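You operate a simulated robot arm through the tools that you are given. There is no shell and no other tool. Be economical: measure what you need, move in short steps, check, and stop when the job is done.

You run a simulated two-armed robot. Do the job below in one go: nothing can be reset, and whatever is moved stays where it is left.

## Task
On the top of the kitting bench, fold the rag in half.
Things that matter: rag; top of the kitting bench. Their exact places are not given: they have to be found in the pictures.

Only the result counts: the job must be done as asked and must still hold three seconds after the hand-in. Knocking over, shifting, dropping, spilling or breaking anything else fails it. Flat cloth is picked up by pressing the open fingertips on it (5 to 10 N) and closing them slowly along it; thin cloth reads only 2 to 8 mm in the jaws.

## Robot
Two 7-joint arms with two-finger parallel grippers on one trunk, on a base that drives. Base frame: it is fixed to the floor where the robot stands at the start and does not move with it; the origin is under the middle of the robot, x ahead of it, y to its left, z up. Units: m, degrees, N and s.
The left shoulder is at the start at [0.07, 0.134, 1.101], the right one opposite. Places, roughly: top of the kitting bench [0.6, -0.3, 0.8]. Payload 1.57 kg a hand.
Tool frame (each hand has its own): the origin (TCP) lies between the finger pads and is the grasp point; the fingertips stand 0.03 m ahead of it; z points along the fingers, y is the line along which they close. Largest opening 0.08 m; finger width 0.017, thickness 0.012; the body of the gripper, 0.04 by 0.082 m, starts 0.08 m behind the TCP.
Orientation is that of the tool frame in the base frame, as [roll, pitch, yaw] about the fixed x, y, z axes, in that order (R = Rz(yaw) Ry(pitch) Rx(roll)). With the fingers straight down and closing along the base's y, the tool's x points along the base's -x, its y along +y and its z along -z.

## Interface
- The arms move only by the tool step_arm. It takes "left_plan", "right_plan" or both (then of equal length, played together; a hand with none holds still); each is one flat list of numbers, 7 for each row, row after row: the shift along the tool's x, y, z in m, then the turn, a rotation vector about the tool's x, y, z in degrees, then the finger opening in m, from 0 to 0.08. In form: [x, y, z, ax, ay, az, fingers, x, y, z, ax, ay, az, fingers, ...]. A call has 1 to 12 rows; each row shifts and turns the commanded pose from where the row before left it, along the tool's axes as they then stand. Rows are played at 5 a second. More than 0.05 m and 8.6 degrees between two rows, or a gripper value outside its range, and nothing of the call is played. A pose out of reach is approached as far as the arm can. The call stops where the force on the tool passes 40 N (or 10 N more than at its start, if that is more) or the arm is blocked; 0.2 s more then pass. Each finger travels about 0.153 m/s and halts on what it meets, pressing with about 30 N; the grip force reading is that of the motor and also rises with nothing between the fingers. The clock runs only during rows and for 0.2 s after the last one: add rows that do not move to give the fingers time. The reply holds the time, the measured pose of the TCP, the force on the tool along the base axes, the opening and the grip force, in the units named above and with some noise, and new pictures: "pictures" is both (left out), scene, wrist or none (wrist: the cameras of the hands that moved).
- Cameras (640 x 400 px; columns grow to the right, rows downward): "scene" is now at [0.1292, -0.0143, 1.3107]; the picture's right is [-0.18, -0.98, 0.00], its down [-0.72, 0.13, -0.68] and it looks along [0.67, -0.12, -0.73] (base axes); focal length 260 px, centre (320, 200). "left" rides on the left gripper at [-0.032, 0, -0.078] in its tool frame; the picture's right is [0.00, -1.00, 0.00], its down [0.97, 0.00, -0.24] and it looks along [0.24, 0.00, 0.97] (tool axes); focal length 218 px, centre (320, 200). "right" rides on the right gripper at [-0.032, 0, -0.078] in its tool frame; the picture's right is [0.00, -1.00, 0.00], its down [0.97, 0.00, -0.24] and it looks along [0.24, 0.00, 0.97] (tool axes); focal length 218 px, centre (320, 200).
- slide_trunk(by): slides the trunk up (or, below 0, down) by that many m; the arms and the scene camera ride with it, the base frame stays. It gives what a move gives, with no picture.
- drive_base(legs): drives the robot by 1 to 6 legs, each [ahead, left, turn to the left] in m, m and degrees, along the robot's own axes; the way and the turn of a leg run together, so that a leg with both is an arc; at most 1.5 m and 180 degrees a leg. The arms and the cameras ride along, it lands a little off, and it stops where it bumps. It gives what a move gives, and a new picture of the scene camera.
- head_to(pan, tilt): turns the head with the scene camera to pan (to the left, within 86 degrees either way) and tilt (down, from -29 to 69), counted from straight ahead of the robot. It gives what a move gives, and a new picture of the scene camera.
- point_at(camera, pixels): for up to 12 pixels [column, row] of the newest picture of that camera ("zoom" is the newest enlarged one), the place [x, y, z] in the base frame of the surface seen there, good to about 0.003 m. The clock stands still meanwhile.
- enlarge(camera, box): a new picture of the part [left, top, right, bottom] of that camera's present view, enlarged. The clock stands still meanwhile.
- sign_off(): hands the job in; it is judged then, once.

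Work in short steps. Measure before you move; look again where a grasp or a placing could have gone wrong, and mend it. You have 80 turns and 170 pictures in all, those below and enlarged ones among them. Open the grippers and draw the arms clear of the work before you hand the job in, unless the task says otherwise; then end with one line.

The tools are called as a command line: name --argument value ..., lists and objects as JSON in quotes. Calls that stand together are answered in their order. step_arm: Moves the arms, as the interface text tells. Its arguments: {"type":"object","properties":{"left_plan":{"type":"array"},"right_plan":{"type":"array"},"pictures":{"type":"string","enum":["both","scene","wrist","none"]}},"required":[]} The other tools are called the same way: slide_trunk (by) slides the trunk up or down; drive_base (legs) drives the base; head_to (pan, tilt) turns the head that bears the scene camera; point_at (camera, pixels) gives the place of the surface under pixels of a picture; enlarge (camera, box) takes an enlarged picture of a part of a camera's view; sign_off () hands the job in.

At the start:

```text
clock: 0.0
left_tool_pos: [0.4898, 0.2013, 1.0376]
left_orientation: [-179.9, 0.1, -179.9]
left_contact_force: [-1.0, 0.9, 0.4]
left_width: 0.0803
left_finger_force: 0.1
right_tool_pos: [0.4054, -0.1947, 1.0432]
right_orientation: [179.9, 0.0, -180.0]
right_contact_force: [0.3, -0.7, 0.6]
right_width: 0.0799
right_finger_force: 0.2
trunk travel left (down, up): [-0.675, 0.265]
robot x, y, heading: [-0.0031, -0.003, 0.2]
head pan, tilt: [-10.1, 47.2]
```

scene: 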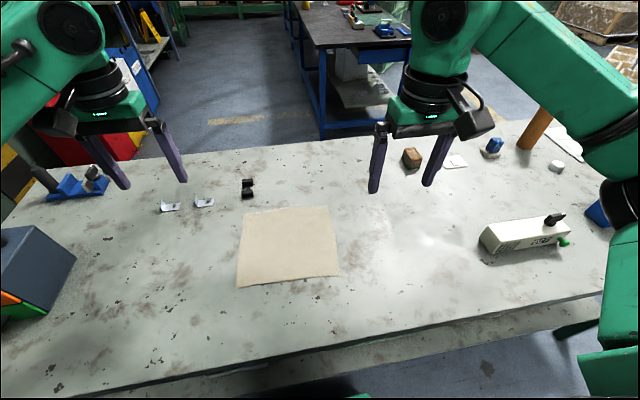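
right: 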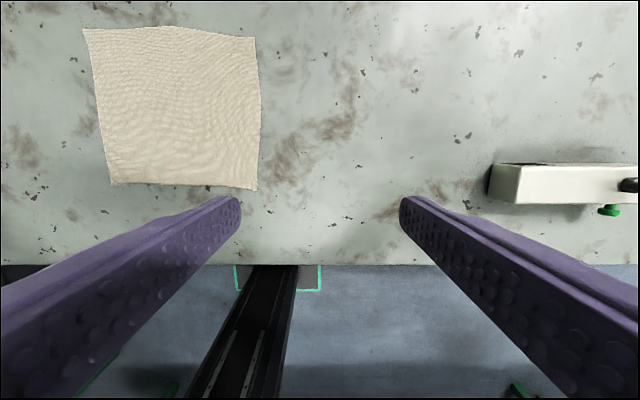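
left: 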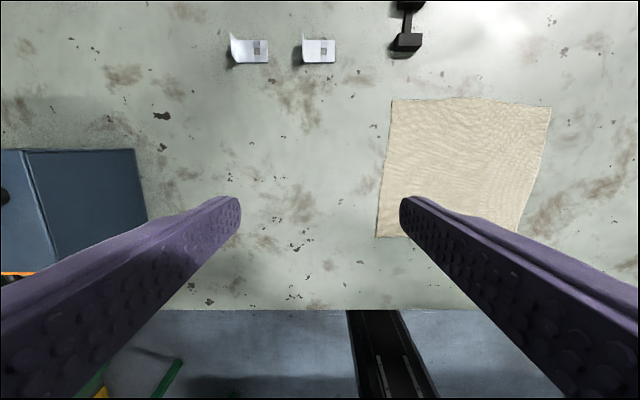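

The rag is seen in the scene picture with corners near (246,211), (328,207), (340,276), (237,287). I measure corners, edge midpoints and bench.

point_at --camera "scene" --pixels '[[246, 212], [327, 208], [338, 275], [239, 285], [290, 245], [285, 208], [334, 240], [242, 250], [290, 280], [380, 250], [200, 250], [248, 190]]'

enlarge --camera "scene" --box '[200, 170, 380, 300]'

```text
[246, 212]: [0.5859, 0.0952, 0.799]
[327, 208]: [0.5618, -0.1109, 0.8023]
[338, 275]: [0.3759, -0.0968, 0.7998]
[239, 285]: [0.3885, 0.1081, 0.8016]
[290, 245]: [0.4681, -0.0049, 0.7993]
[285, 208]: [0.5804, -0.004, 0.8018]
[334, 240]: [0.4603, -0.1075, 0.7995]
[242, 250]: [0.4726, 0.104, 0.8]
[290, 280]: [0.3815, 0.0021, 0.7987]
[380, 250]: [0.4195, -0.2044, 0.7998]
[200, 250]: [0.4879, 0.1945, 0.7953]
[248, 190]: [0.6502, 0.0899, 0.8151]
```

```text
3.08 times, centred on (290, 235) of scene
```

zoom: 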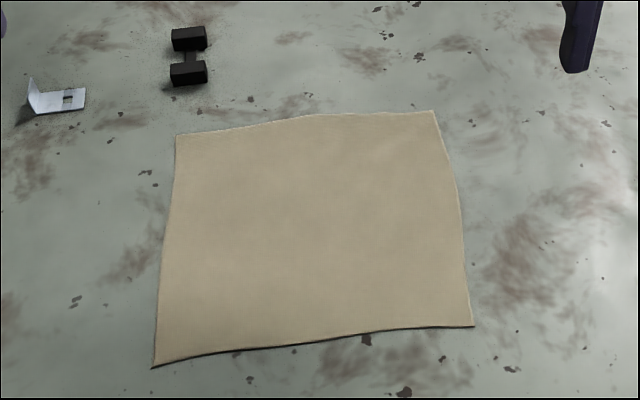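

The rag is roughly 0.2 m square with its top at z≈0.80. I plan to fold the near edge onto the far edge with both hands, and first move above the near corners.

step_arm --left_plan '[0.018, -0.0233, 0.0355, 0, 0, 0, 0.04, 0.018, -0.0233, 0.0355, 0, 0, 0, 0.04, 0.018, -0.0233, 0.0355, 0, 0, 0, 0.04, 0.018, -0.0233, 0.0355, 0, 0, 0, 0.04, 0.018, -0.0233, 0.0355, 0, 0, 0, 0.04, 0, 0, 0, 0, 0, 0, 0.04]' --right_plan '[0.0031, 0.0233, 0.0366, 0, 0, 0, 0.04, 0.0031, 0.0233, 0.0366, 0, 0, 0, 0.04, 0.0031, 0.0233, 0.0366, 0, 0, 0, 0.04, 0.0031, 0.0233, 0.0366, 0, 0, 0, 0.04, 0.0031, 0.0233, 0.0366, 0, 0, 0, 0.04, 0, 0, 0, 0, 0, 0, 0.04]'

```text
clock: 1.4
left_tool_pos: [0.3968, 0.0844, 0.8604]
left_orientation: [180.0, 0.0, -179.9]
left_contact_force: [0.3, 0.2, -0.3]
left_width: 0.0399
left_finger_force: 0.0
right_tool_pos: [0.3882, -0.0783, 0.8603]
right_orientation: [179.8, 0.0, 180.0]
right_contact_force: [-0.3, -0.3, 0.4]
right_width: 0.04
right_finger_force: 0.1
trunk travel left (down, up): [-0.675, 0.265]
robot x, y, heading: [0.001, 0.0, -0.1]
head pan, tilt: [-10.1, 47.2]
```

scene: 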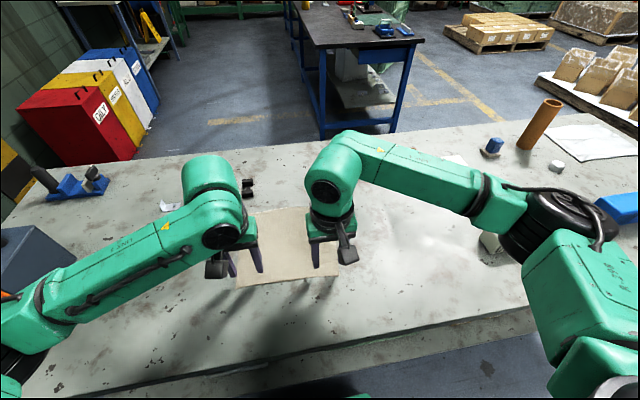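
right: 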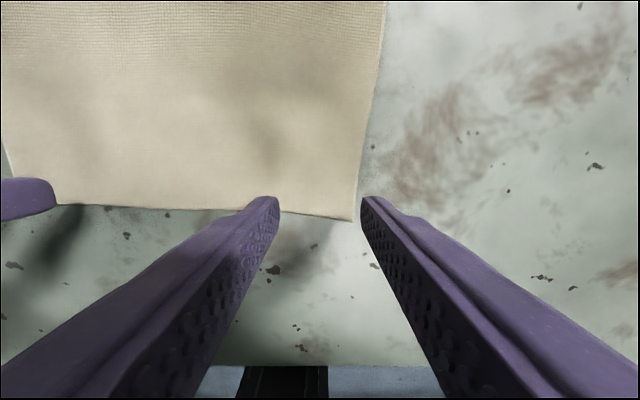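
left: 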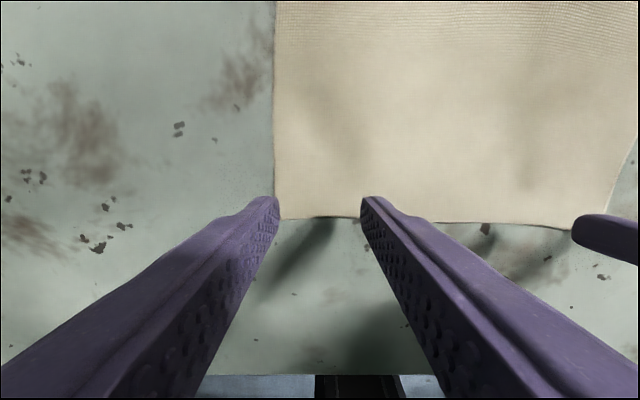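

Both hands are over the near corners. I measure the corners and near edge with the wrist cameras for precise placing.

point_at --camera "right" --pixels '[[349, 218], [300, 210], [200, 206], [370, 150], [250, 150], [400, 260]]'

point_at --camera "left" --pixels '[[284, 215], [330, 214], [470, 220], [280, 150], [400, 150], [240, 280]]'

```text
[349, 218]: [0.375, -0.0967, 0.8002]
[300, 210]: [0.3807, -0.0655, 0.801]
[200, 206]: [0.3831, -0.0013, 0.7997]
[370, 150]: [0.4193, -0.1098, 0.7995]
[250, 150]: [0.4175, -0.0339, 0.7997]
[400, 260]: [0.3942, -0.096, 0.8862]
```

```text
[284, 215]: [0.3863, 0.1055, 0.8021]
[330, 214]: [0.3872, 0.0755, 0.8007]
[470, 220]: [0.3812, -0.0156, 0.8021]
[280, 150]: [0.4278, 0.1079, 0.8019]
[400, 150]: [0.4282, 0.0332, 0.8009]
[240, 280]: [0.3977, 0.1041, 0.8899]
```

Near edge is at x≈0.386 (left) and 0.378 (right). I shift so both fingers of each hand stand fully on cloth, then descend to just above it.

step_arm --left_plan '[-0.005, -0.0095, 0, 0, 0, 0, 0.03, 0, 0, 0.02, 0, 0, 0, 0.03, 0, 0, 0.005, 0, 0, 0, 0.03, 0, 0, 0.002, 0, 0, 0, 0.03, 0, 0, 0, 0, 0, 0, 0.03]' --right_plan '[-0.006, 0.0113, 0, 0, 0, 0, 0.03, 0, 0, 0.02, 0, 0, 0, 0.03, 0, 0, 0.005, 0, 0, 0, 0.03, 0, 0, 0.002, 0, 0, 0, 0.03, 0, 0, 0, 0, 0, 0, 0.03]' --pictures "wrist"

```text
clock: 2.6
left_tool_pos: [0.4041, 0.0757, 0.8344]
left_orientation: [-180.0, 0.0, -179.9]
left_contact_force: [-0.8, 0.9, 0.7]
left_width: 0.03
left_finger_force: 0.1
right_tool_pos: [0.3953, -0.0671, 0.8327]
right_orientation: [180.0, 0.0, -180.0]
right_contact_force: [-0.3, -0.7, 0.9]
right_width: 0.0301
right_finger_force: 0.0
trunk travel left (down, up): [-0.675, 0.265]
robot x, y, heading: [-0.0025, -0.0009, 0.1]
head pan, tilt: [-10.1, 47.2]
```

right: 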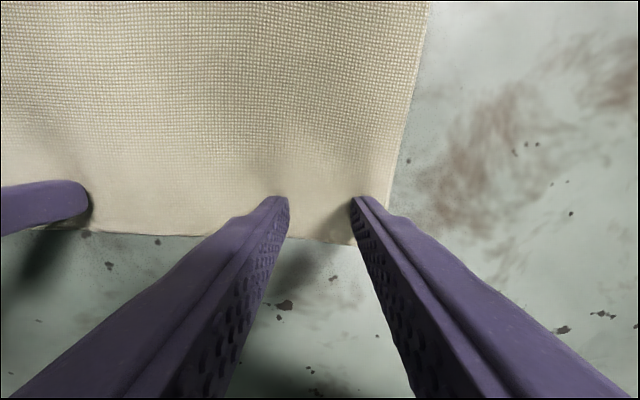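
left: 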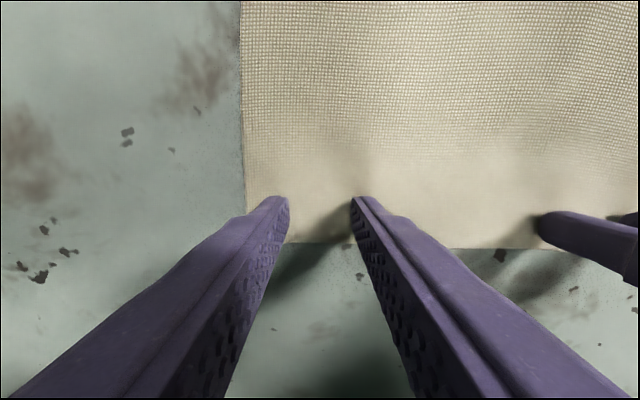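

The fingers are 3 to 4 mm above the cloth and well placed. I lower in millimetre steps to find contact.

step_arm --left_plan '[0, 0, 0.002, 0, 0, 0, 0.03, 0, 0, 0.001, 0, 0, 0, 0.03, 0, 0, 0.001, 0, 0, 0, 0.03, 0, 0, 0, 0, 0, 0, 0.03]' --right_plan '[0, 0, 0.001, 0, 0, 0, 0.03, 0, 0, 0.001, 0, 0, 0, 0.03, 0, 0, 0.001, 0, 0, 0, 0.03, 0, 0, 0, 0, 0, 0, 0.03]' --pictures "none"

```text
clock: 3.6
left_tool_pos: [0.4017, 0.0754, 0.8314]
left_orientation: [179.9, 0.0, -179.9]
left_contact_force: [0.0, 0.3, 3.6]
left_width: 0.0299
left_finger_force: 0.1
right_tool_pos: [0.3956, -0.0661, 0.8312]
right_orientation: [179.9, 0.2, 179.9]
right_contact_force: [3.0, -1.1, 12.3]
right_width: 0.0301
right_finger_force: 0.7
trunk travel left (down, up): [-0.675, 0.265]
robot x, y, heading: [-0.0007, -0.0008, -0.0]
head pan, tilt: [-10.1, 47.2]
```

Left reads 3.6 N, right 12.3 N. I trim both toward ~8 N and check.

step_arm --left_plan '[0, 0, 0.0005, 0, 0, 0, 0.03, 0, 0, 0, 0, 0, 0, 0.03]' --right_plan '[0, 0, -0.0004, 0, 0, 0, 0.03, 0, 0, 0, 0, 0, 0, 0.03]' --pictures "none"

```text
clock: 4.2
left_tool_pos: [0.4035, 0.0759, 0.8313]
left_orientation: [-179.9, 0.3, -179.9]
left_contact_force: [2.9, -0.5, 9.8]
left_width: 0.0298
left_finger_force: 0.1
right_tool_pos: [0.3952, -0.0668, 0.8304]
right_orientation: [180.0, 0.1, 179.9]
right_contact_force: [2.4, -0.4, 11.8]
right_width: 0.0301
right_finger_force: 0.1
trunk travel left (down, up): [-0.675, 0.265]
robot x, y, heading: [0.0021, -0.0017, 0.1]
head pan, tilt: [-10.1, 47.2]
```

Left is 9.8 N and right 11.8 N. I ease the right by 0.3 mm and close both slowly.

step_arm --left_plan '[0, 0, 0, 0, 0, 0, 0.027, 0, 0, 0, 0, 0, 0, 0.024, 0, 0, 0, 0, 0, 0, 0.021, 0, 0, 0, 0, 0, 0, 0.018, 0, 0, 0, 0, 0, 0, 0.015, 0, 0, 0, 0, 0, 0, 0.012, 0, 0, 0, 0, 0, 0, 0.009, 0, 0, 0, 0, 0, 0, 0.006, 0, 0, 0, 0, 0, 0, 0.003, 0, 0, 0, 0, 0, 0, 0, 0, 0, 0, 0, 0, 0, 0]' --right_plan '[0, 0, -0.0003, 0, 0, 0, 0.027, 0, 0, 0, 0, 0, 0, 0.024, 0, 0, 0, 0, 0, 0, 0.021, 0, 0, 0, 0, 0, 0, 0.018, 0, 0, 0, 0, 0, 0, 0.015, 0, 0, 0, 0, 0, 0, 0.012, 0, 0, 0, 0, 0, 0, 0.009, 0, 0, 0, 0, 0, 0, 0.006, 0, 0, 0, 0, 0, 0, 0.003, 0, 0, 0, 0, 0, 0, 0, 0, 0, 0, 0, 0, 0, 0]' --pictures "wrist"

```text
clock: 6.6
left_tool_pos: [0.4021, 0.0758, 0.8315]
left_orientation: [180.0, 0.2, -179.9]
left_contact_force: [0.0, 1.8, 18.0]
left_width: 0.0018
left_finger_force: 23.3
right_tool_pos: [0.3946, -0.0675, 0.8311]
right_orientation: [179.9, 0.1, 180.0]
right_contact_force: [-0.2, -0.2, 0.2]
right_width: 0.0
right_finger_force: 21.1
trunk travel left (down, up): [-0.675, 0.265]
robot x, y, heading: [0.0034, 0.003, -0.1]
head pan, tilt: [-10.1, 47.2]
```

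right: 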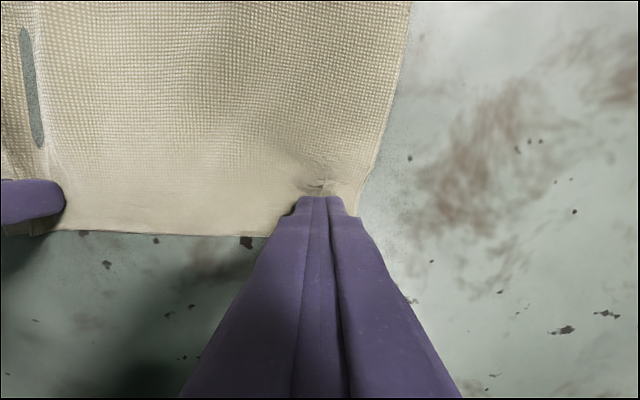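
left: 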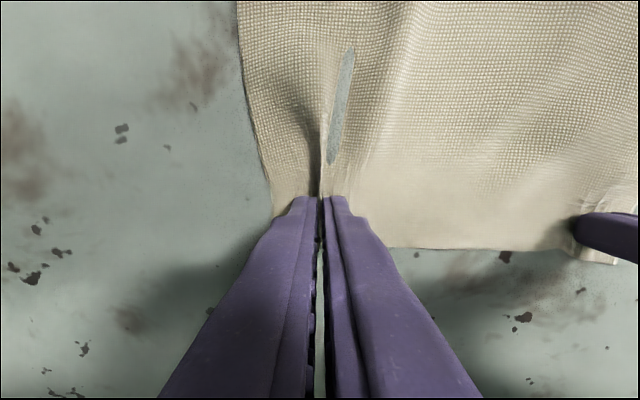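

The left holds a ridge (1.8 mm), while the right lost the cloth (0.0). I lift the right, reopen and lower it again to near contact.

step_arm --right_plan '[0, 0, -0.015, 0, 0, 0, 0, 0, 0, 0, 0, 0, 0, 0.03, 0, 0, 0, 0, 0, 0, 0.03, 0, 0, 0.012, 0, 0, 0, 0.03, 0, 0, 0.002, 0, 0, 0, 0.03, 0, 0, 0, 0, 0, 0, 0.03]' --pictures "wrist"

```text
clock: 8.0
left_tool_pos: [0.4021, 0.0749, 0.8318]
left_orientation: [179.9, 0.0, 179.9]
left_contact_force: [2.0, 2.9, 20.2]
left_width: 0.0021
left_finger_force: 23.5
right_tool_pos: [0.3939, -0.0655, 0.8318]
right_orientation: [180.0, 0.2, 179.9]
right_contact_force: [1.0, 0.4, 0.5]
right_width: 0.0302
right_finger_force: 0.1
trunk travel left (down, up): [-0.675, 0.265]
robot x, y, heading: [0.003, 0.0009, 0.0]
head pan, tilt: [-10.1, 47.2]
```

right: 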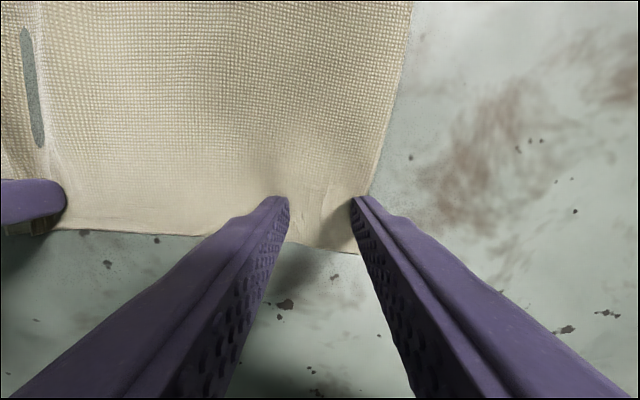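

The right outer finger is near the cloth's side edge (about column 365), so I shift 6 mm inward and press until contact.

step_arm --right_plan '[0, 0.006, 0, 0, 0, 0, 0.03, 0, 0, 0.001, 0, 0, 0, 0.03, 0, 0, 0.001, 0, 0, 0, 0.03, 0, 0, 0, 0, 0, 0, 0.03]' --pictures "none"

```text
clock: 9.0
left_tool_pos: [0.4014, 0.0751, 0.8302]
left_orientation: [-179.9, 0.1, -179.9]
left_contact_force: [2.3, 2.1, 15.2]
left_width: 0.0017
left_finger_force: 23.6
right_tool_pos: [0.3938, -0.0605, 0.8312]
right_orientation: [179.9, 0.2, 179.9]
right_contact_force: [-0.8, -1.5, 11.5]
right_width: 0.0302
right_finger_force: 0.5
trunk travel left (down, up): [-0.675, 0.265]
robot x, y, heading: [-0.0024, 0.0012, 0.0]
head pan, tilt: [-10.1, 47.2]
```

Right presses with 11.5 N; I close it slowly while holding that depth.

step_arm --right_plan '[0, 0, 0, 0, 0, 0, 0.027, 0, 0, 0, 0, 0, 0, 0.024, 0, 0, 0, 0, 0, 0, 0.021, 0, 0, 0, 0, 0, 0, 0.018, 0, 0, 0, 0, 0, 0, 0.015, 0, 0, 0, 0, 0, 0, 0.012, 0, 0, 0, 0, 0, 0, 0.009, 0, 0, 0, 0, 0, 0, 0.006, 0, 0, 0, 0, 0, 0, 0.003, 0, 0, 0, 0, 0, 0, 0, 0, 0, 0, 0, 0, 0, 0]' --pictures "wrist"

```text
clock: 11.4
left_tool_pos: [0.4002, 0.0744, 0.8317]
left_orientation: [180.0, 0.2, -179.9]
left_contact_force: [1.7, -2.0, 7.5]
left_width: 0.0016
left_finger_force: 23.5
right_tool_pos: [0.3932, -0.0594, 0.8308]
right_orientation: [180.0, 0.2, -180.0]
right_contact_force: [1.0, 2.1, 24.4]
right_width: 0.0019
right_finger_force: 23.4
trunk travel left (down, up): [-0.675, 0.265]
robot x, y, heading: [-0.0041, -0.0003, 0.1]
head pan, tilt: [-10.1, 47.2]
```

right: 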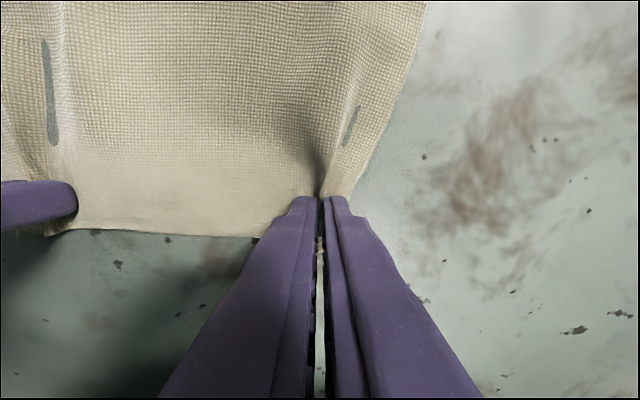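

Both ridges are held, but with the near edge the hands would have to flip awkwardly; folding the far edge toward the robot lets the fingers tilt forward naturally. I release, lift and look at the cloth.

step_arm --left_plan '[0, 0, -0.001, 0, 0, 0, 0.015, 0, 0, 0, 0, 0, 0, 0.035, 0, 0, -0.03, 0, 0, 0, 0.035, 0, 0, -0.04, 0, 0, 0, 0.035, 0, 0, -0.04, 0, 0, 0, 0.03, 0, 0, -0.02, 0, 0, 0, 0.03]' --right_plan '[0, 0, -0.001, 0, 0, 0, 0.015, 0, 0, 0, 0, 0, 0, 0.035, 0, 0, -0.03, 0, 0, 0, 0.035, 0, 0, -0.04, 0, 0, 0, 0.035, 0, 0, -0.04, 0, 0, 0, 0.03, 0, 0, -0.02, 0, 0, 0, 0.03]' --pictures "wrist"

```text
clock: 12.8
left_tool_pos: [0.4027, 0.0767, 0.9614]
left_orientation: [180.0, 0.0, -179.9]
left_contact_force: [-0.9, 0.0, 0.1]
left_width: 0.0299
left_finger_force: 0.0
right_tool_pos: [0.3942, -0.0596, 0.9606]
right_orientation: [179.9, 0.1, -180.0]
right_contact_force: [0.0, -0.6, 0.8]
right_width: 0.0301
right_finger_force: 0.1
trunk travel left (down, up): [-0.675, 0.265]
robot x, y, heading: [0.0023, 0.0011, 0.0]
head pan, tilt: [-10.1, 47.2]
```

right: 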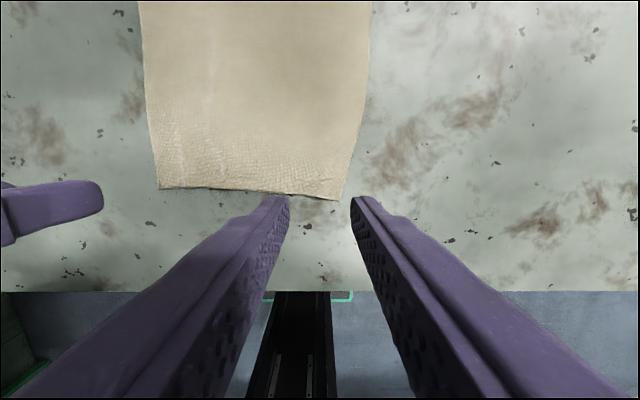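
left: 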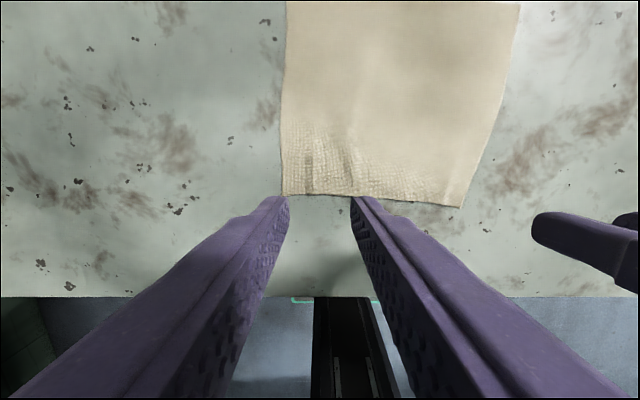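

The cloth relaxed nearly flat. I move both hands above the far corners.

step_arm --left_plan '[-0.041, -0.001, 0.015, 0, 0, 0, 0.03, -0.041, -0.001, 0.015, 0, 0, 0, 0.03, -0.041, -0.001, 0.015, 0, 0, 0, 0.03, -0.035, -0.001, 0.015, 0, 0, 0, 0.03, 0, 0, 0, 0, 0, 0, 0.03]' --right_plan '[-0.0385, -0.004, 0.015, 0, 0, 0, 0.03, -0.0385, -0.004, 0.015, 0, 0, 0, 0.03, -0.0385, -0.004, 0.015, 0, 0, 0, 0.03, -0.035, -0.004, 0.015, 0, 0, 0, 0.03, 0, 0, 0, 0, 0, 0, 0.03]'

```text
clock: 14.0
left_tool_pos: [0.5613, 0.0707, 0.9007]
left_orientation: [180.0, 0.1, -179.9]
left_contact_force: [0.2, -0.5, -0.1]
left_width: 0.03
left_finger_force: 0.1
right_tool_pos: [0.5452, -0.0757, 0.9005]
right_orientation: [-180.0, 0.1, 180.0]
right_contact_force: [-0.7, -0.4, -0.4]
right_width: 0.0303
right_finger_force: 0.1
trunk travel left (down, up): [-0.675, 0.265]
robot x, y, heading: [-0.0006, -0.0012, -0.1]
head pan, tilt: [-10.1, 47.2]
```

scene: 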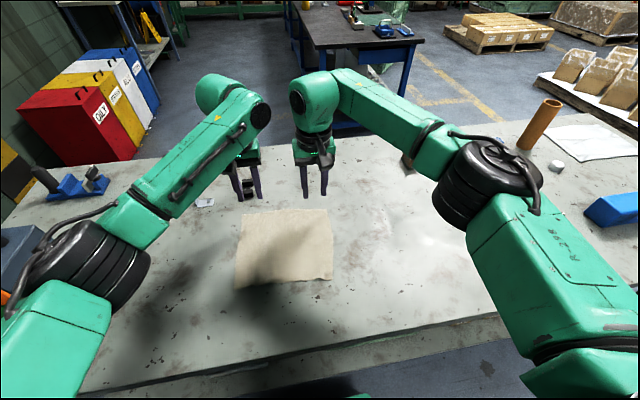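
right: 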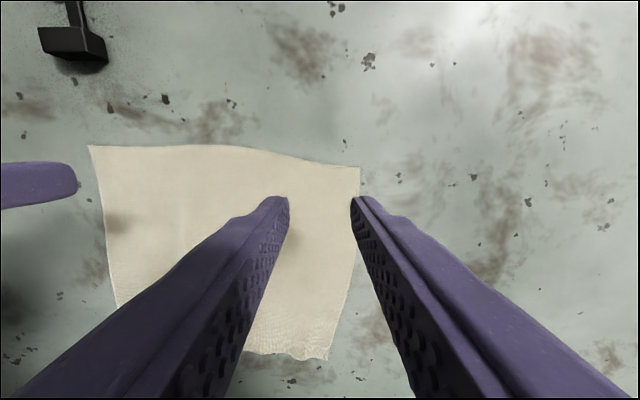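
left: 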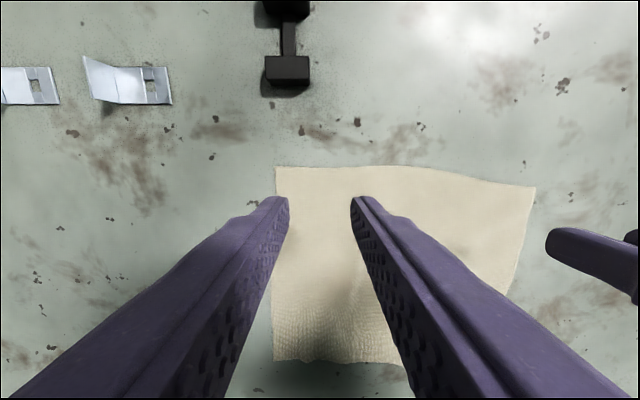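

I measure the far corners in the wrist views, and the near corners in the scene picture.

point_at --camera "left" --pixels '[[277, 169], [330, 168], [400, 170], [533, 189], [275, 358], [285, 80]]'

point_at --camera "right" --pixels '[[91, 148], [200, 148], [300, 161], [357, 170], [326, 357], [340, 290]]'

point_at --camera "scene" --pixels '[[238, 286], [331, 278], [285, 282]]'

```text
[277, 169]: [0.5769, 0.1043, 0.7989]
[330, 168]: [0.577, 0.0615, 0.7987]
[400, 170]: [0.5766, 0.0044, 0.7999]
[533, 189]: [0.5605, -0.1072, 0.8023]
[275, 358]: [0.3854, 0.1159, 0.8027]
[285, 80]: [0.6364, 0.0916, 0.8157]
```

```text
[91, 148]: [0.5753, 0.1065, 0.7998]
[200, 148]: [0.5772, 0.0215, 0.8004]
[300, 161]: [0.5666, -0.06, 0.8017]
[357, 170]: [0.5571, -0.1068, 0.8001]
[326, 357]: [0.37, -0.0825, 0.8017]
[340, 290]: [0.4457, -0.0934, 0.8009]
```

```text
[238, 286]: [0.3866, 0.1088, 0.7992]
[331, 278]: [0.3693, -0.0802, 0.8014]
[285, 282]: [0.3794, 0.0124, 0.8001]
```

Far corners are at (0.577,0.105) and (0.559,-0.107). I fine-position and descend to just above the cloth.

step_arm --left_plan '[-0.001, 0.008, 0.03, 0, 0, 0, 0.03, 0, 0, 0.025, 0, 0, 0, 0.03, 0, 0, 0.01, 0, 0, 0, 0.03, 0, 0, 0.003, 0, 0, 0, 0.03, 0, 0, 0, 0, 0, 0, 0.03]' --right_plan '[-0.001, -0.003, 0.03, 0, 0, 0, 0.03, 0, 0, 0.025, 0, 0, 0, 0.03, 0, 0, 0.01, 0, 0, 0, 0.03, 0, 0, 0.003, 0, 0, 0, 0.03, 0, 0, 0, 0, 0, 0, 0.03]' --pictures "wrist"

```text
clock: 15.2
left_tool_pos: [0.5633, 0.0787, 0.8326]
left_orientation: [-180.0, -0.1, -179.9]
left_contact_force: [0.2, -0.2, -0.3]
left_width: 0.0297
left_finger_force: 0.1
right_tool_pos: [0.5477, -0.0787, 0.8325]
right_orientation: [179.9, 0.0, 180.0]
right_contact_force: [-0.2, 0.1, 0.6]
right_width: 0.0301
right_finger_force: 0.0
trunk travel left (down, up): [-0.675, 0.265]
robot x, y, heading: [-0.0021, -0.0022, 0.0]
head pan, tilt: [-10.1, 47.2]
```

right: 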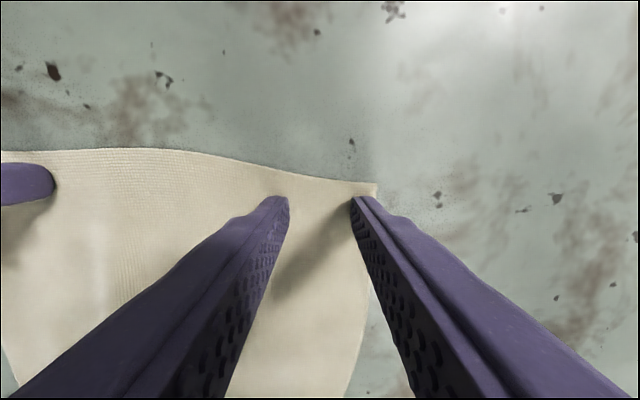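
left: 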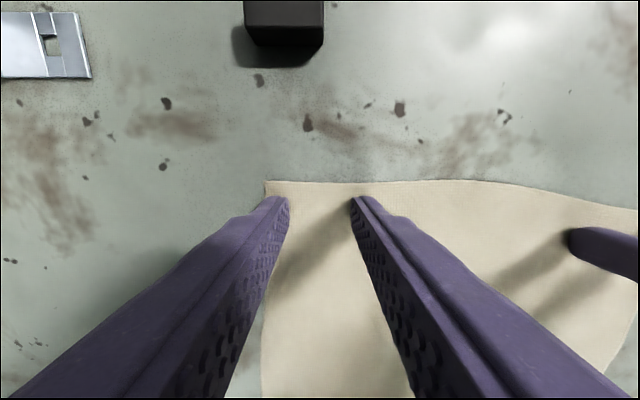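

Outer fingers are close to the side edges, so I move both 6 mm inward and lower to contact.

step_arm --left_plan '[0, -0.006, 0, 0, 0, 0, 0.03, 0, 0, 0.001, 0, 0, 0, 0.03, 0, 0, 0.001, 0, 0, 0, 0.03, 0, 0, 0, 0, 0, 0, 0.03]' --right_plan '[0, 0.006, 0, 0, 0, 0, 0.03, 0, 0, 0.001, 0, 0, 0, 0.03, 0, 0, 0.001, 0, 0, 0, 0.03, 0, 0, 0, 0, 0, 0, 0.03]' --pictures "none"

```text
clock: 16.2
left_tool_pos: [0.5621, 0.0726, 0.8309]
left_orientation: [179.9, 0.1, -179.9]
left_contact_force: [1.0, -0.1, 2.1]
left_width: 0.0298
left_finger_force: 0.1
right_tool_pos: [0.5471, -0.0734, 0.8308]
right_orientation: [179.8, 0.2, 179.9]
right_contact_force: [1.1, -1.1, 5.5]
right_width: 0.03
right_finger_force: 0.5
trunk travel left (down, up): [-0.675, 0.265]
robot x, y, heading: [-0.0021, 0.0, 0.0]
head pan, tilt: [-10.1, 47.2]
```

Light contact: 2.1 N left, 5.5 N right. I press slightly more (left 1 mm, right 0.6 mm).

step_arm --left_plan '[0, 0, 0.001, 0, 0, 0, 0.03, 0, 0, 0, 0, 0, 0, 0.03]' --right_plan '[0, 0, 0.0006, 0, 0, 0, 0.03, 0, 0, 0, 0, 0, 0, 0.03]' --pictures "none"

```text
clock: 16.8
left_tool_pos: [0.5616, 0.0741, 0.8309]
left_orientation: [180.0, 0.0, -179.9]
left_contact_force: [1.5, -0.3, 8.0]
left_width: 0.0303
left_finger_force: 0.2
right_tool_pos: [0.5467, -0.0738, 0.8323]
right_orientation: [179.8, 0.1, -179.9]
right_contact_force: [1.5, 0.9, 7.4]
right_width: 0.03
right_finger_force: 0.1
trunk travel left (down, up): [-0.675, 0.265]
robot x, y, heading: [-0.0001, 0.0027, 0.2]
head pan, tilt: [-10.1, 47.2]
```

Forces are 8.0 and 7.4 N; I add 0.3 mm on each and close slowly.

step_arm --left_plan '[0, 0, 0.0003, 0, 0, 0, 0.027, 0, 0, 0, 0, 0, 0, 0.024, 0, 0, 0, 0, 0, 0, 0.021, 0, 0, 0, 0, 0, 0, 0.018, 0, 0, 0, 0, 0, 0, 0.015, 0, 0, 0, 0, 0, 0, 0.012, 0, 0, 0, 0, 0, 0, 0.009, 0, 0, 0, 0, 0, 0, 0.006, 0, 0, 0, 0, 0, 0, 0.003, 0, 0, 0, 0, 0, 0, 0, 0, 0, 0, 0, 0, 0, 0]' --right_plan '[0, 0, 0.0003, 0, 0, 0, 0.027, 0, 0, 0, 0, 0, 0, 0.024, 0, 0, 0, 0, 0, 0, 0.021, 0, 0, 0, 0, 0, 0, 0.018, 0, 0, 0, 0, 0, 0, 0.015, 0, 0, 0, 0, 0, 0, 0.012, 0, 0, 0, 0, 0, 0, 0.009, 0, 0, 0, 0, 0, 0, 0.006, 0, 0, 0, 0, 0, 0, 0.003, 0, 0, 0, 0, 0, 0, 0, 0, 0, 0, 0, 0, 0, 0]' --pictures "wrist"

```text
clock: 19.2
left_tool_pos: [0.5615, 0.0733, 0.8313]
left_orientation: [-180.0, 0.2, -179.9]
left_contact_force: [1.0, 0.3, 10.3]
left_width: 0.0016
left_finger_force: 23.5
right_tool_pos: [0.5447, -0.074, 0.8313]
right_orientation: [179.9, 0.2, 179.9]
right_contact_force: [0.3, -0.8, 8.4]
right_width: 0.0
right_finger_force: 20.9
trunk travel left (down, up): [-0.675, 0.265]
robot x, y, heading: [0.0012, -0.0014, 0.1]
head pan, tilt: [-10.1, 47.2]
```

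right: 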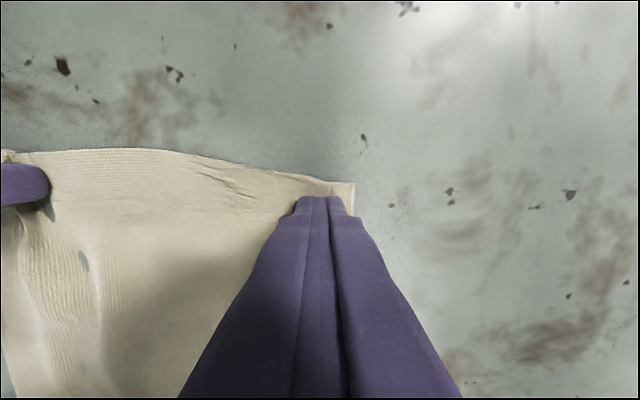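
left: 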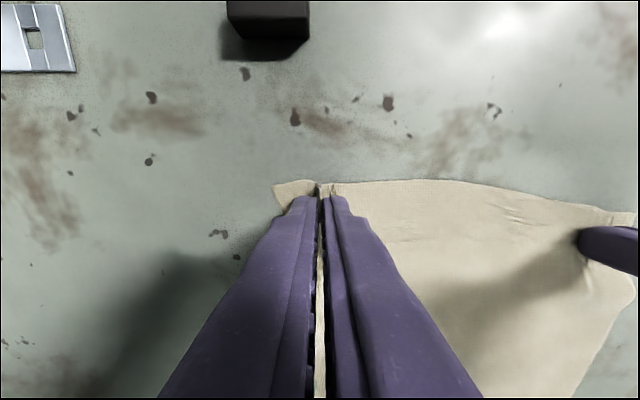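

The left holds; the right slipped again. I lift, reopen and press the right anew, 4 mm further inward, toward ~11 N as worked before.

step_arm --right_plan '[0, 0, -0.015, 0, 0, 0, 0, 0, 0.005, 0, 0, 0, 0, 0.03, 0, 0, 0, 0, 0, 0, 0.03, 0, 0, 0.011, 0, 0, 0, 0.03, 0, 0, 0.002, 0, 0, 0, 0.03, 0, 0, 0.001, 0, 0, 0, 0.03, 0, 0, 0.001, 0, 0, 0, 0.03, 0, 0, 0, 0, 0, 0, 0.03]' --pictures "wrist"

```text
clock: 21.0
left_tool_pos: [0.5608, 0.0727, 0.8318]
left_orientation: [-180.0, 0.2, -179.9]
left_contact_force: [0.4, 1.6, 14.9]
left_width: 0.0019
left_finger_force: 22.9
right_tool_pos: [0.5446, -0.0688, 0.8309]
right_orientation: [179.9, 0.2, 180.0]
right_contact_force: [1.2, -0.3, 1.9]
right_width: 0.0304
right_finger_force: 0.2
trunk travel left (down, up): [-0.675, 0.265]
robot x, y, heading: [0.0015, -0.0018, 0.0]
head pan, tilt: [-10.1, 47.2]
```

right: 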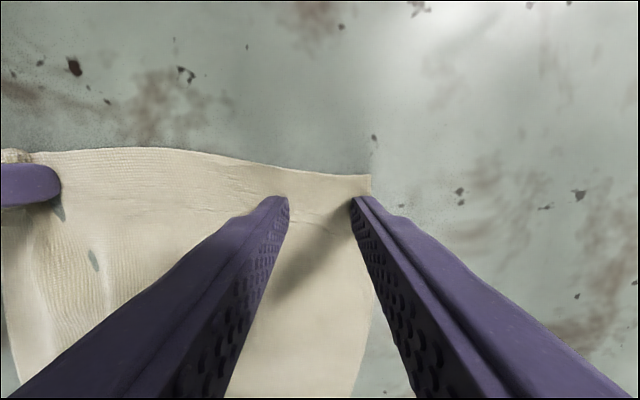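

The right outer finger still sits at the cloth's side edge (column ~370). I hop 7 mm more inward and press harder.

step_arm --right_plan '[0, 0.007, -0.004, 0, 0, 0, 0.03, 0, 0, 0.004, 0, 0, 0, 0.03, 0, 0, 0.001, 0, 0, 0, 0.03, 0, 0, 0.0005, 0, 0, 0, 0.03, 0, 0, 0, 0, 0, 0, 0.03]' --pictures "none"

```text
clock: 22.2
left_tool_pos: [0.5594, 0.0739, 0.8311]
left_orientation: [180.0, 0.2, -179.8]
left_contact_force: [2.4, -0.6, 8.6]
left_width: 0.0021
left_finger_force: 23.6
right_tool_pos: [0.5447, -0.0625, 0.8314]
right_orientation: [179.9, 0.4, 180.0]
right_contact_force: [1.2, -1.1, 17.6]
right_width: 0.0303
right_finger_force: 0.1
trunk travel left (down, up): [-0.675, 0.265]
robot x, y, heading: [-0.0007, 0.0011, 0.1]
head pan, tilt: [-10.1, 47.2]
```

Right reads 17.6 N; I ease by 0.5 mm to about 12 N and close slowly.

step_arm --right_plan '[0, 0, -0.0005, 0, 0, 0, 0.03, 0, 0, 0, 0, 0, 0, 0.027, 0, 0, 0, 0, 0, 0, 0.024, 0, 0, 0, 0, 0, 0, 0.021, 0, 0, 0, 0, 0, 0, 0.018, 0, 0, 0, 0, 0, 0, 0.015, 0, 0, 0, 0, 0, 0, 0.012, 0, 0, 0, 0, 0, 0, 0.009, 0, 0, 0, 0, 0, 0, 0.006, 0, 0, 0, 0, 0, 0, 0.003, 0, 0, 0, 0, 0, 0, 0, 0, 0, 0, 0, 0, 0, 0]' --pictures "wrist"

```text
clock: 24.8
left_tool_pos: [0.5599, 0.0736, 0.8317]
left_orientation: [-179.8, 0.3, 180.0]
left_contact_force: [-0.9, -11.4, 0.1]
left_width: 0.002
left_finger_force: 23.5
right_tool_pos: [0.5439, -0.0595, 0.8316]
right_orientation: [179.9, 0.3, 180.0]
right_contact_force: [0.0, 11.2, 23.5]
right_width: 0.0016
right_finger_force: 23.8
trunk travel left (down, up): [-0.675, 0.265]
robot x, y, heading: [-0.0016, -0.0005, -0.1]
head pan, tilt: [-10.1, 47.2]
```

right: 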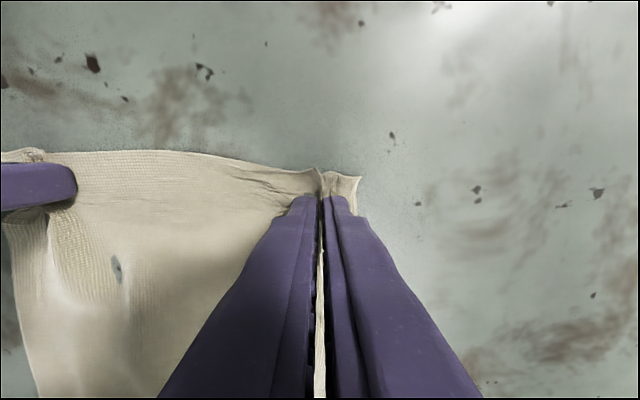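

Both hands now hold the far edge (1.6 and 2.0 mm), with the cloth a little taut between them. I play the first half of a tilting arc toward the robot and look.

step_arm --left_plan '[0.0053, -0.001, -0.0216, 0, -5, 0, 0, 0.0087, 0.0005, -0.0207, 0, -5, 0, 0, 0.0119, 0.0005, -0.0194, 0, -5, 0, 0, 0.015, 0.0005, -0.0174, 0, -5, 0, 0, 0.0174, 0.0005, -0.0148, 0, -5, 0, 0, 0.0196, 0.0005, -0.0119, 0, -5, 0, 0]' --right_plan '[0.0053, 0.002, -0.0216, 0, -5, 0, 0, 0.0087, 0.0005, -0.0207, 0, -5, 0, 0, 0.0119, 0.0005, -0.0194, 0, -5, 0, 0, 0.015, 0.0005, -0.0174, 0, -5, 0, 0, 0.0174, 0.0005, -0.0148, 0, -5, 0, 0, 0.0196, 0.0005, -0.0119, 0, -5, 0, 0]'

```text
clock: 26.2
left_tool_pos: [0.4665, 0.0752, 0.9117]
left_orientation: [-180.0, 30.2, -179.9]
left_contact_force: [-0.7, -9.2, 1.5]
left_width: 0.0018
left_finger_force: 23.4
right_tool_pos: [0.452, -0.0574, 0.9108]
right_orientation: [179.8, 30.3, 179.9]
right_contact_force: [0.0, 9.7, 0.4]
right_width: 0.0016
right_finger_force: 23.8
trunk travel left (down, up): [-0.675, 0.265]
robot x, y, heading: [0.0001, 0.0011, -0.2]
head pan, tilt: [-10.1, 47.2]
```

scene: 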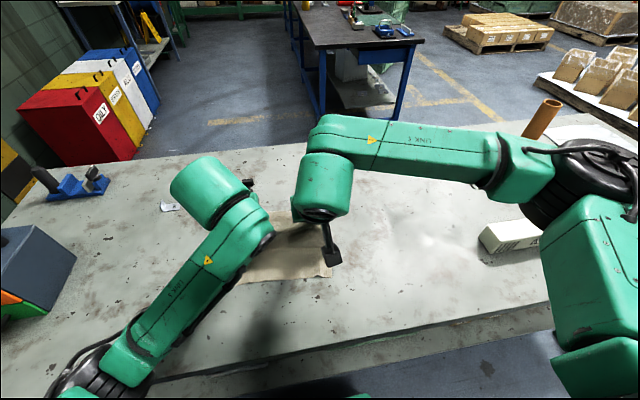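
right: 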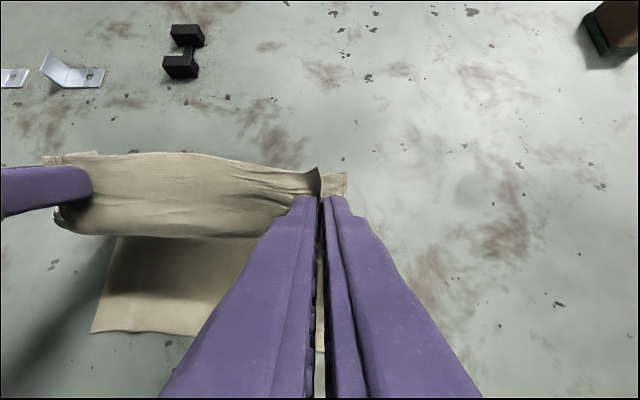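
left: 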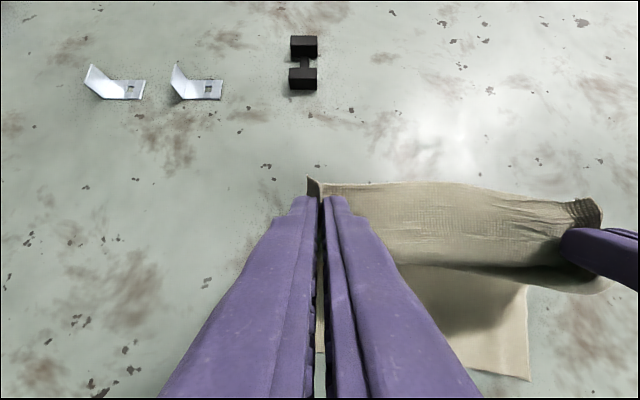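

The edge is lifted cleanly by both hands. I check where the near corners lie before continuing.

point_at --camera "right" --pixels '[[93, 331], [200, 334]]'

point_at --camera "left" --pixels '[[529, 379], [470, 370], [528, 290]]'

point_at --camera "scene" --pixels '[[238, 284], [330, 275]]'

```text
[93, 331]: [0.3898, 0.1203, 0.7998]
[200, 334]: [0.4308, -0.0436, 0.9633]
```

```text
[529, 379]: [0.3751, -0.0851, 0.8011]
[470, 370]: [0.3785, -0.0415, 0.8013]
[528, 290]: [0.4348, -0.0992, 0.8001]
```

```text
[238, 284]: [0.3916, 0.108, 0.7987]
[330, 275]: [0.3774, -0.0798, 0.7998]
```

Near corners are at x 0.390 and 0.376, about as planned; I play the second half of the arc, ending 3 mm shorter.

step_arm --left_plan '[0.0187, 0.0005, -0.0072, 0, -5, 0, 0, 0.0222, 0.0005, -0.0051, 0, -5, 0, 0, 0.0227, 0.0005, -0.0015, 0, -5, 0, 0, 0.0225, 0.0005, 0.0023, 0, -5, 0, 0, 0.0217, 0.0005, 0.0058, 0, -5, 0, 0]' --right_plan '[0.0187, 0.0005, -0.0072, 0, -5, 0, 0, 0.0222, 0.0005, -0.0051, 0, -5, 0, 0, 0.0227, 0.0005, -0.0015, 0, -5, 0, 0, 0.0225, 0.0005, 0.0023, 0, -5, 0, 0, 0.0217, 0.0005, 0.0058, 0, -5, 0, 0]'

```text
clock: 27.4
left_tool_pos: [0.3852, 0.0776, 0.8473]
left_orientation: [-179.8, 55.0, 180.0]
left_contact_force: [0.0, -7.8, 0.7]
left_width: 0.0017
left_finger_force: 23.1
right_tool_pos: [0.371, -0.0547, 0.848]
right_orientation: [179.8, 55.1, 179.9]
right_contact_force: [0.9, 7.7, -0.3]
right_width: 0.0016
right_finger_force: 23.4
trunk travel left (down, up): [-0.675, 0.265]
robot x, y, heading: [-0.0022, -0.0012, 0.1]
head pan, tilt: [-10.1, 47.2]
```

scene: 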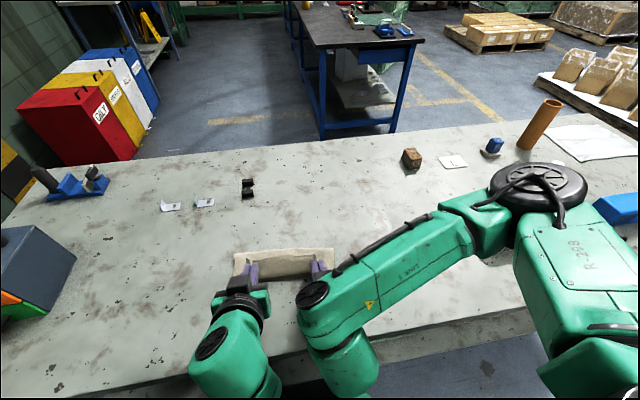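
right: 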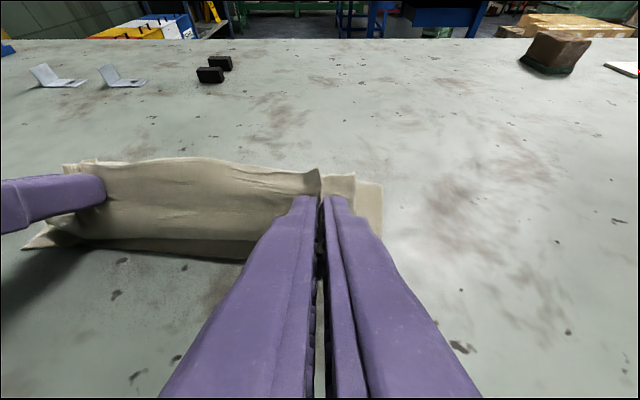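
left: 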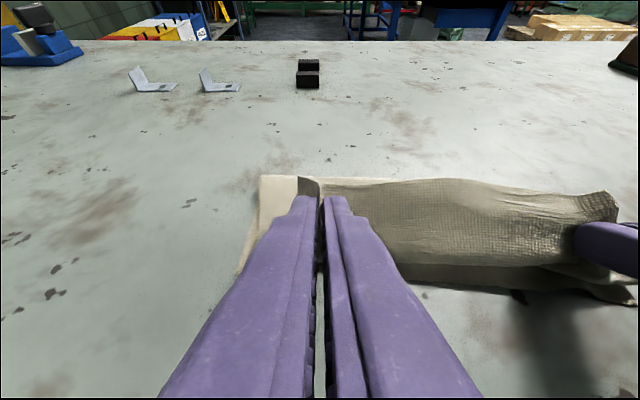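

The edge hangs right above the near edge. I continue tilting about the fingertips to 75° and lower slightly so the edge strip leans over toward the robot.

step_arm --left_plan '[0.0044, 0.0005, 0.0001, 0, -5, 0, 0, 0.0044, 0, 0, 0, -5, 0, 0, 0.0043, 0, -0.0002, 0, -5, 0, 0, 0.0045, 0, -0.0003, 0, -5, 0, 0, 0, 0, 0, 0, 0, 0, 0]' --right_plan '[0.0044, 0.0005, 0.0001, 0, -5, 0, 0, 0.0044, 0, 0, 0, -5, 0, 0, 0.0043, 0, -0.0002, 0, -5, 0, 0, 0.0045, 0, -0.0003, 0, -5, 0, 0, 0, 0, 0, 0, 0, 0, 0]'

```text
clock: 28.6
left_tool_pos: [0.3764, 0.078, 0.8329]
left_orientation: [179.9, 75.0, -180.0]
left_contact_force: [-1.2, -10.5, 0.3]
left_width: 0.0017
left_finger_force: 22.9
right_tool_pos: [0.3625, -0.054, 0.8318]
right_orientation: [179.6, 75.1, 179.5]
right_contact_force: [-0.2, 8.9, -1.4]
right_width: 0.0018
right_finger_force: 23.5
trunk travel left (down, up): [-0.675, 0.265]
robot x, y, heading: [-0.0014, 0.0024, -0.4]
head pan, tilt: [-10.1, 47.2]
```

scene: 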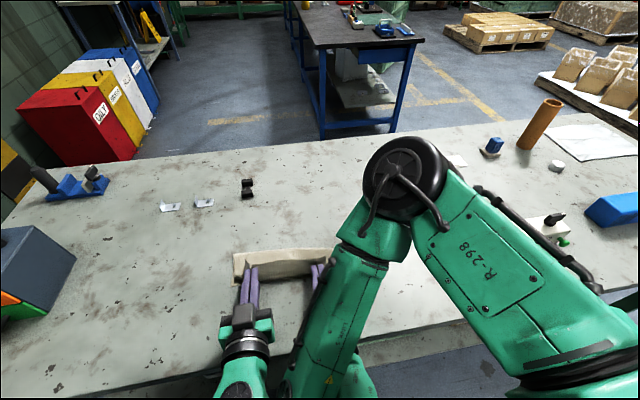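
right: 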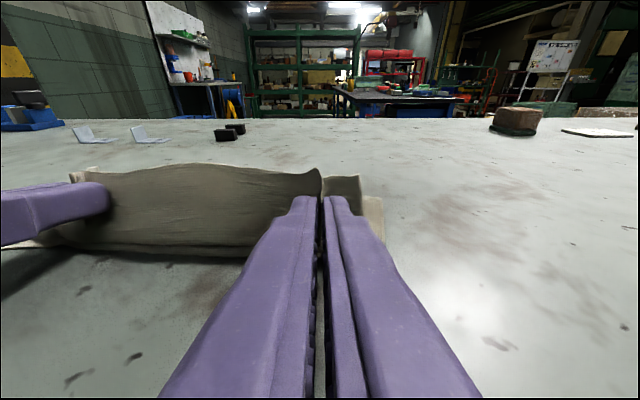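
left: 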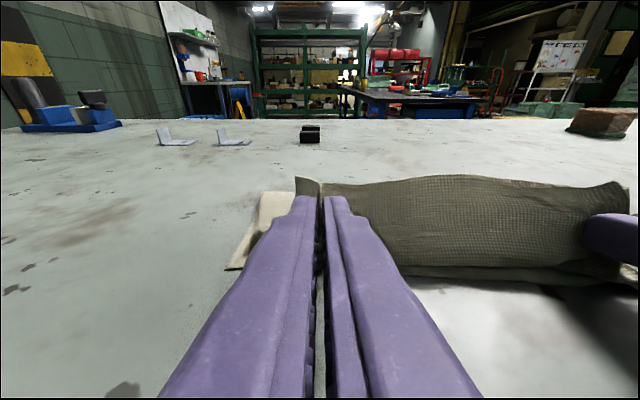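

The pose was reached with the grips kept, but the strip still stands up. I rotate on to 95° while raising the tips 2.5 cm, so the edge leans over the fingers toward the robot.

step_arm --left_plan '[-0.0036, 0, -0.0016, 0, -5, 0, 0, -0.0037, 0, -0.001, 0, -5, 0, 0, -0.0039, 0, -0.0004, 0, -5, 0, 0, -0.0039, 0, 0.0001, 0, -5, 0, 0, 0, 0, 0, 0, 0, 0, 0]' --right_plan '[-0.0036, 0, -0.0016, 0, -5, 0, 0, -0.0037, 0, -0.001, 0, -5, 0, 0, -0.0039, 0, -0.0004, 0, -5, 0, 0, -0.0039, 0, 0.0001, 0, -5, 0, 0, 0, 0, 0, 0, 0, 0, 0]'

```text
clock: 29.3
left_tool_pos: [0.37, 0.0781, 0.8408]
left_orientation: [-179.7, 85.8, -180.0]
left_contact_force: [-13.8, -5.9, -2.9]
left_width: 0.0017
left_finger_force: 23.4
right_tool_pos: [0.3712, -0.0523, 0.8408]
right_orientation: [-178.8, 84.0, -178.5]
right_contact_force: [-18.8, 1.6, 6.2]
right_width: 0.0017
right_finger_force: 23.5
right hand out of reach, approached as far as the arm can: row 2, 3
trunk travel left (down, up): [-0.675, 0.265]
robot x, y, heading: [-0.0011, -0.0007, -0.3]
head pan, tilt: [-10.1, 47.2]
stopped in row 3 (right hand): the force on the tool passed its limit (the readings are from after the stop); the commanded pose is now the measured one
```

scene: 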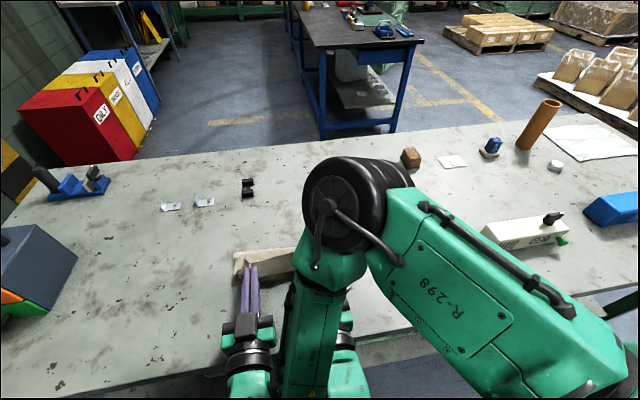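
right: 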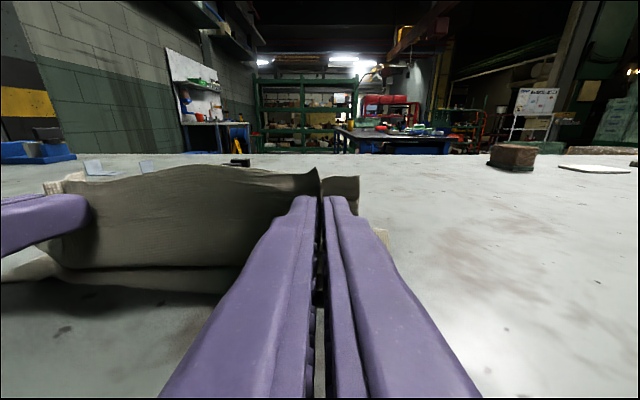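
left: 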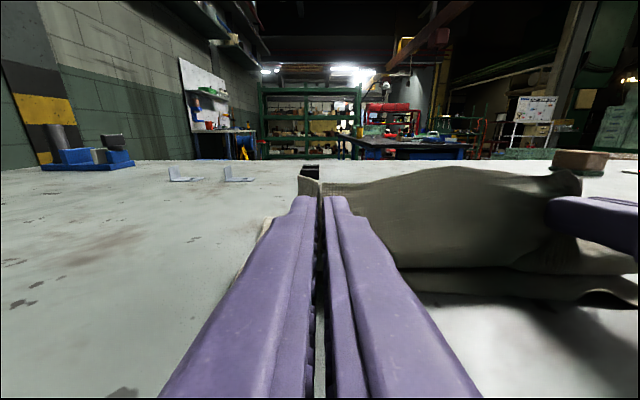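

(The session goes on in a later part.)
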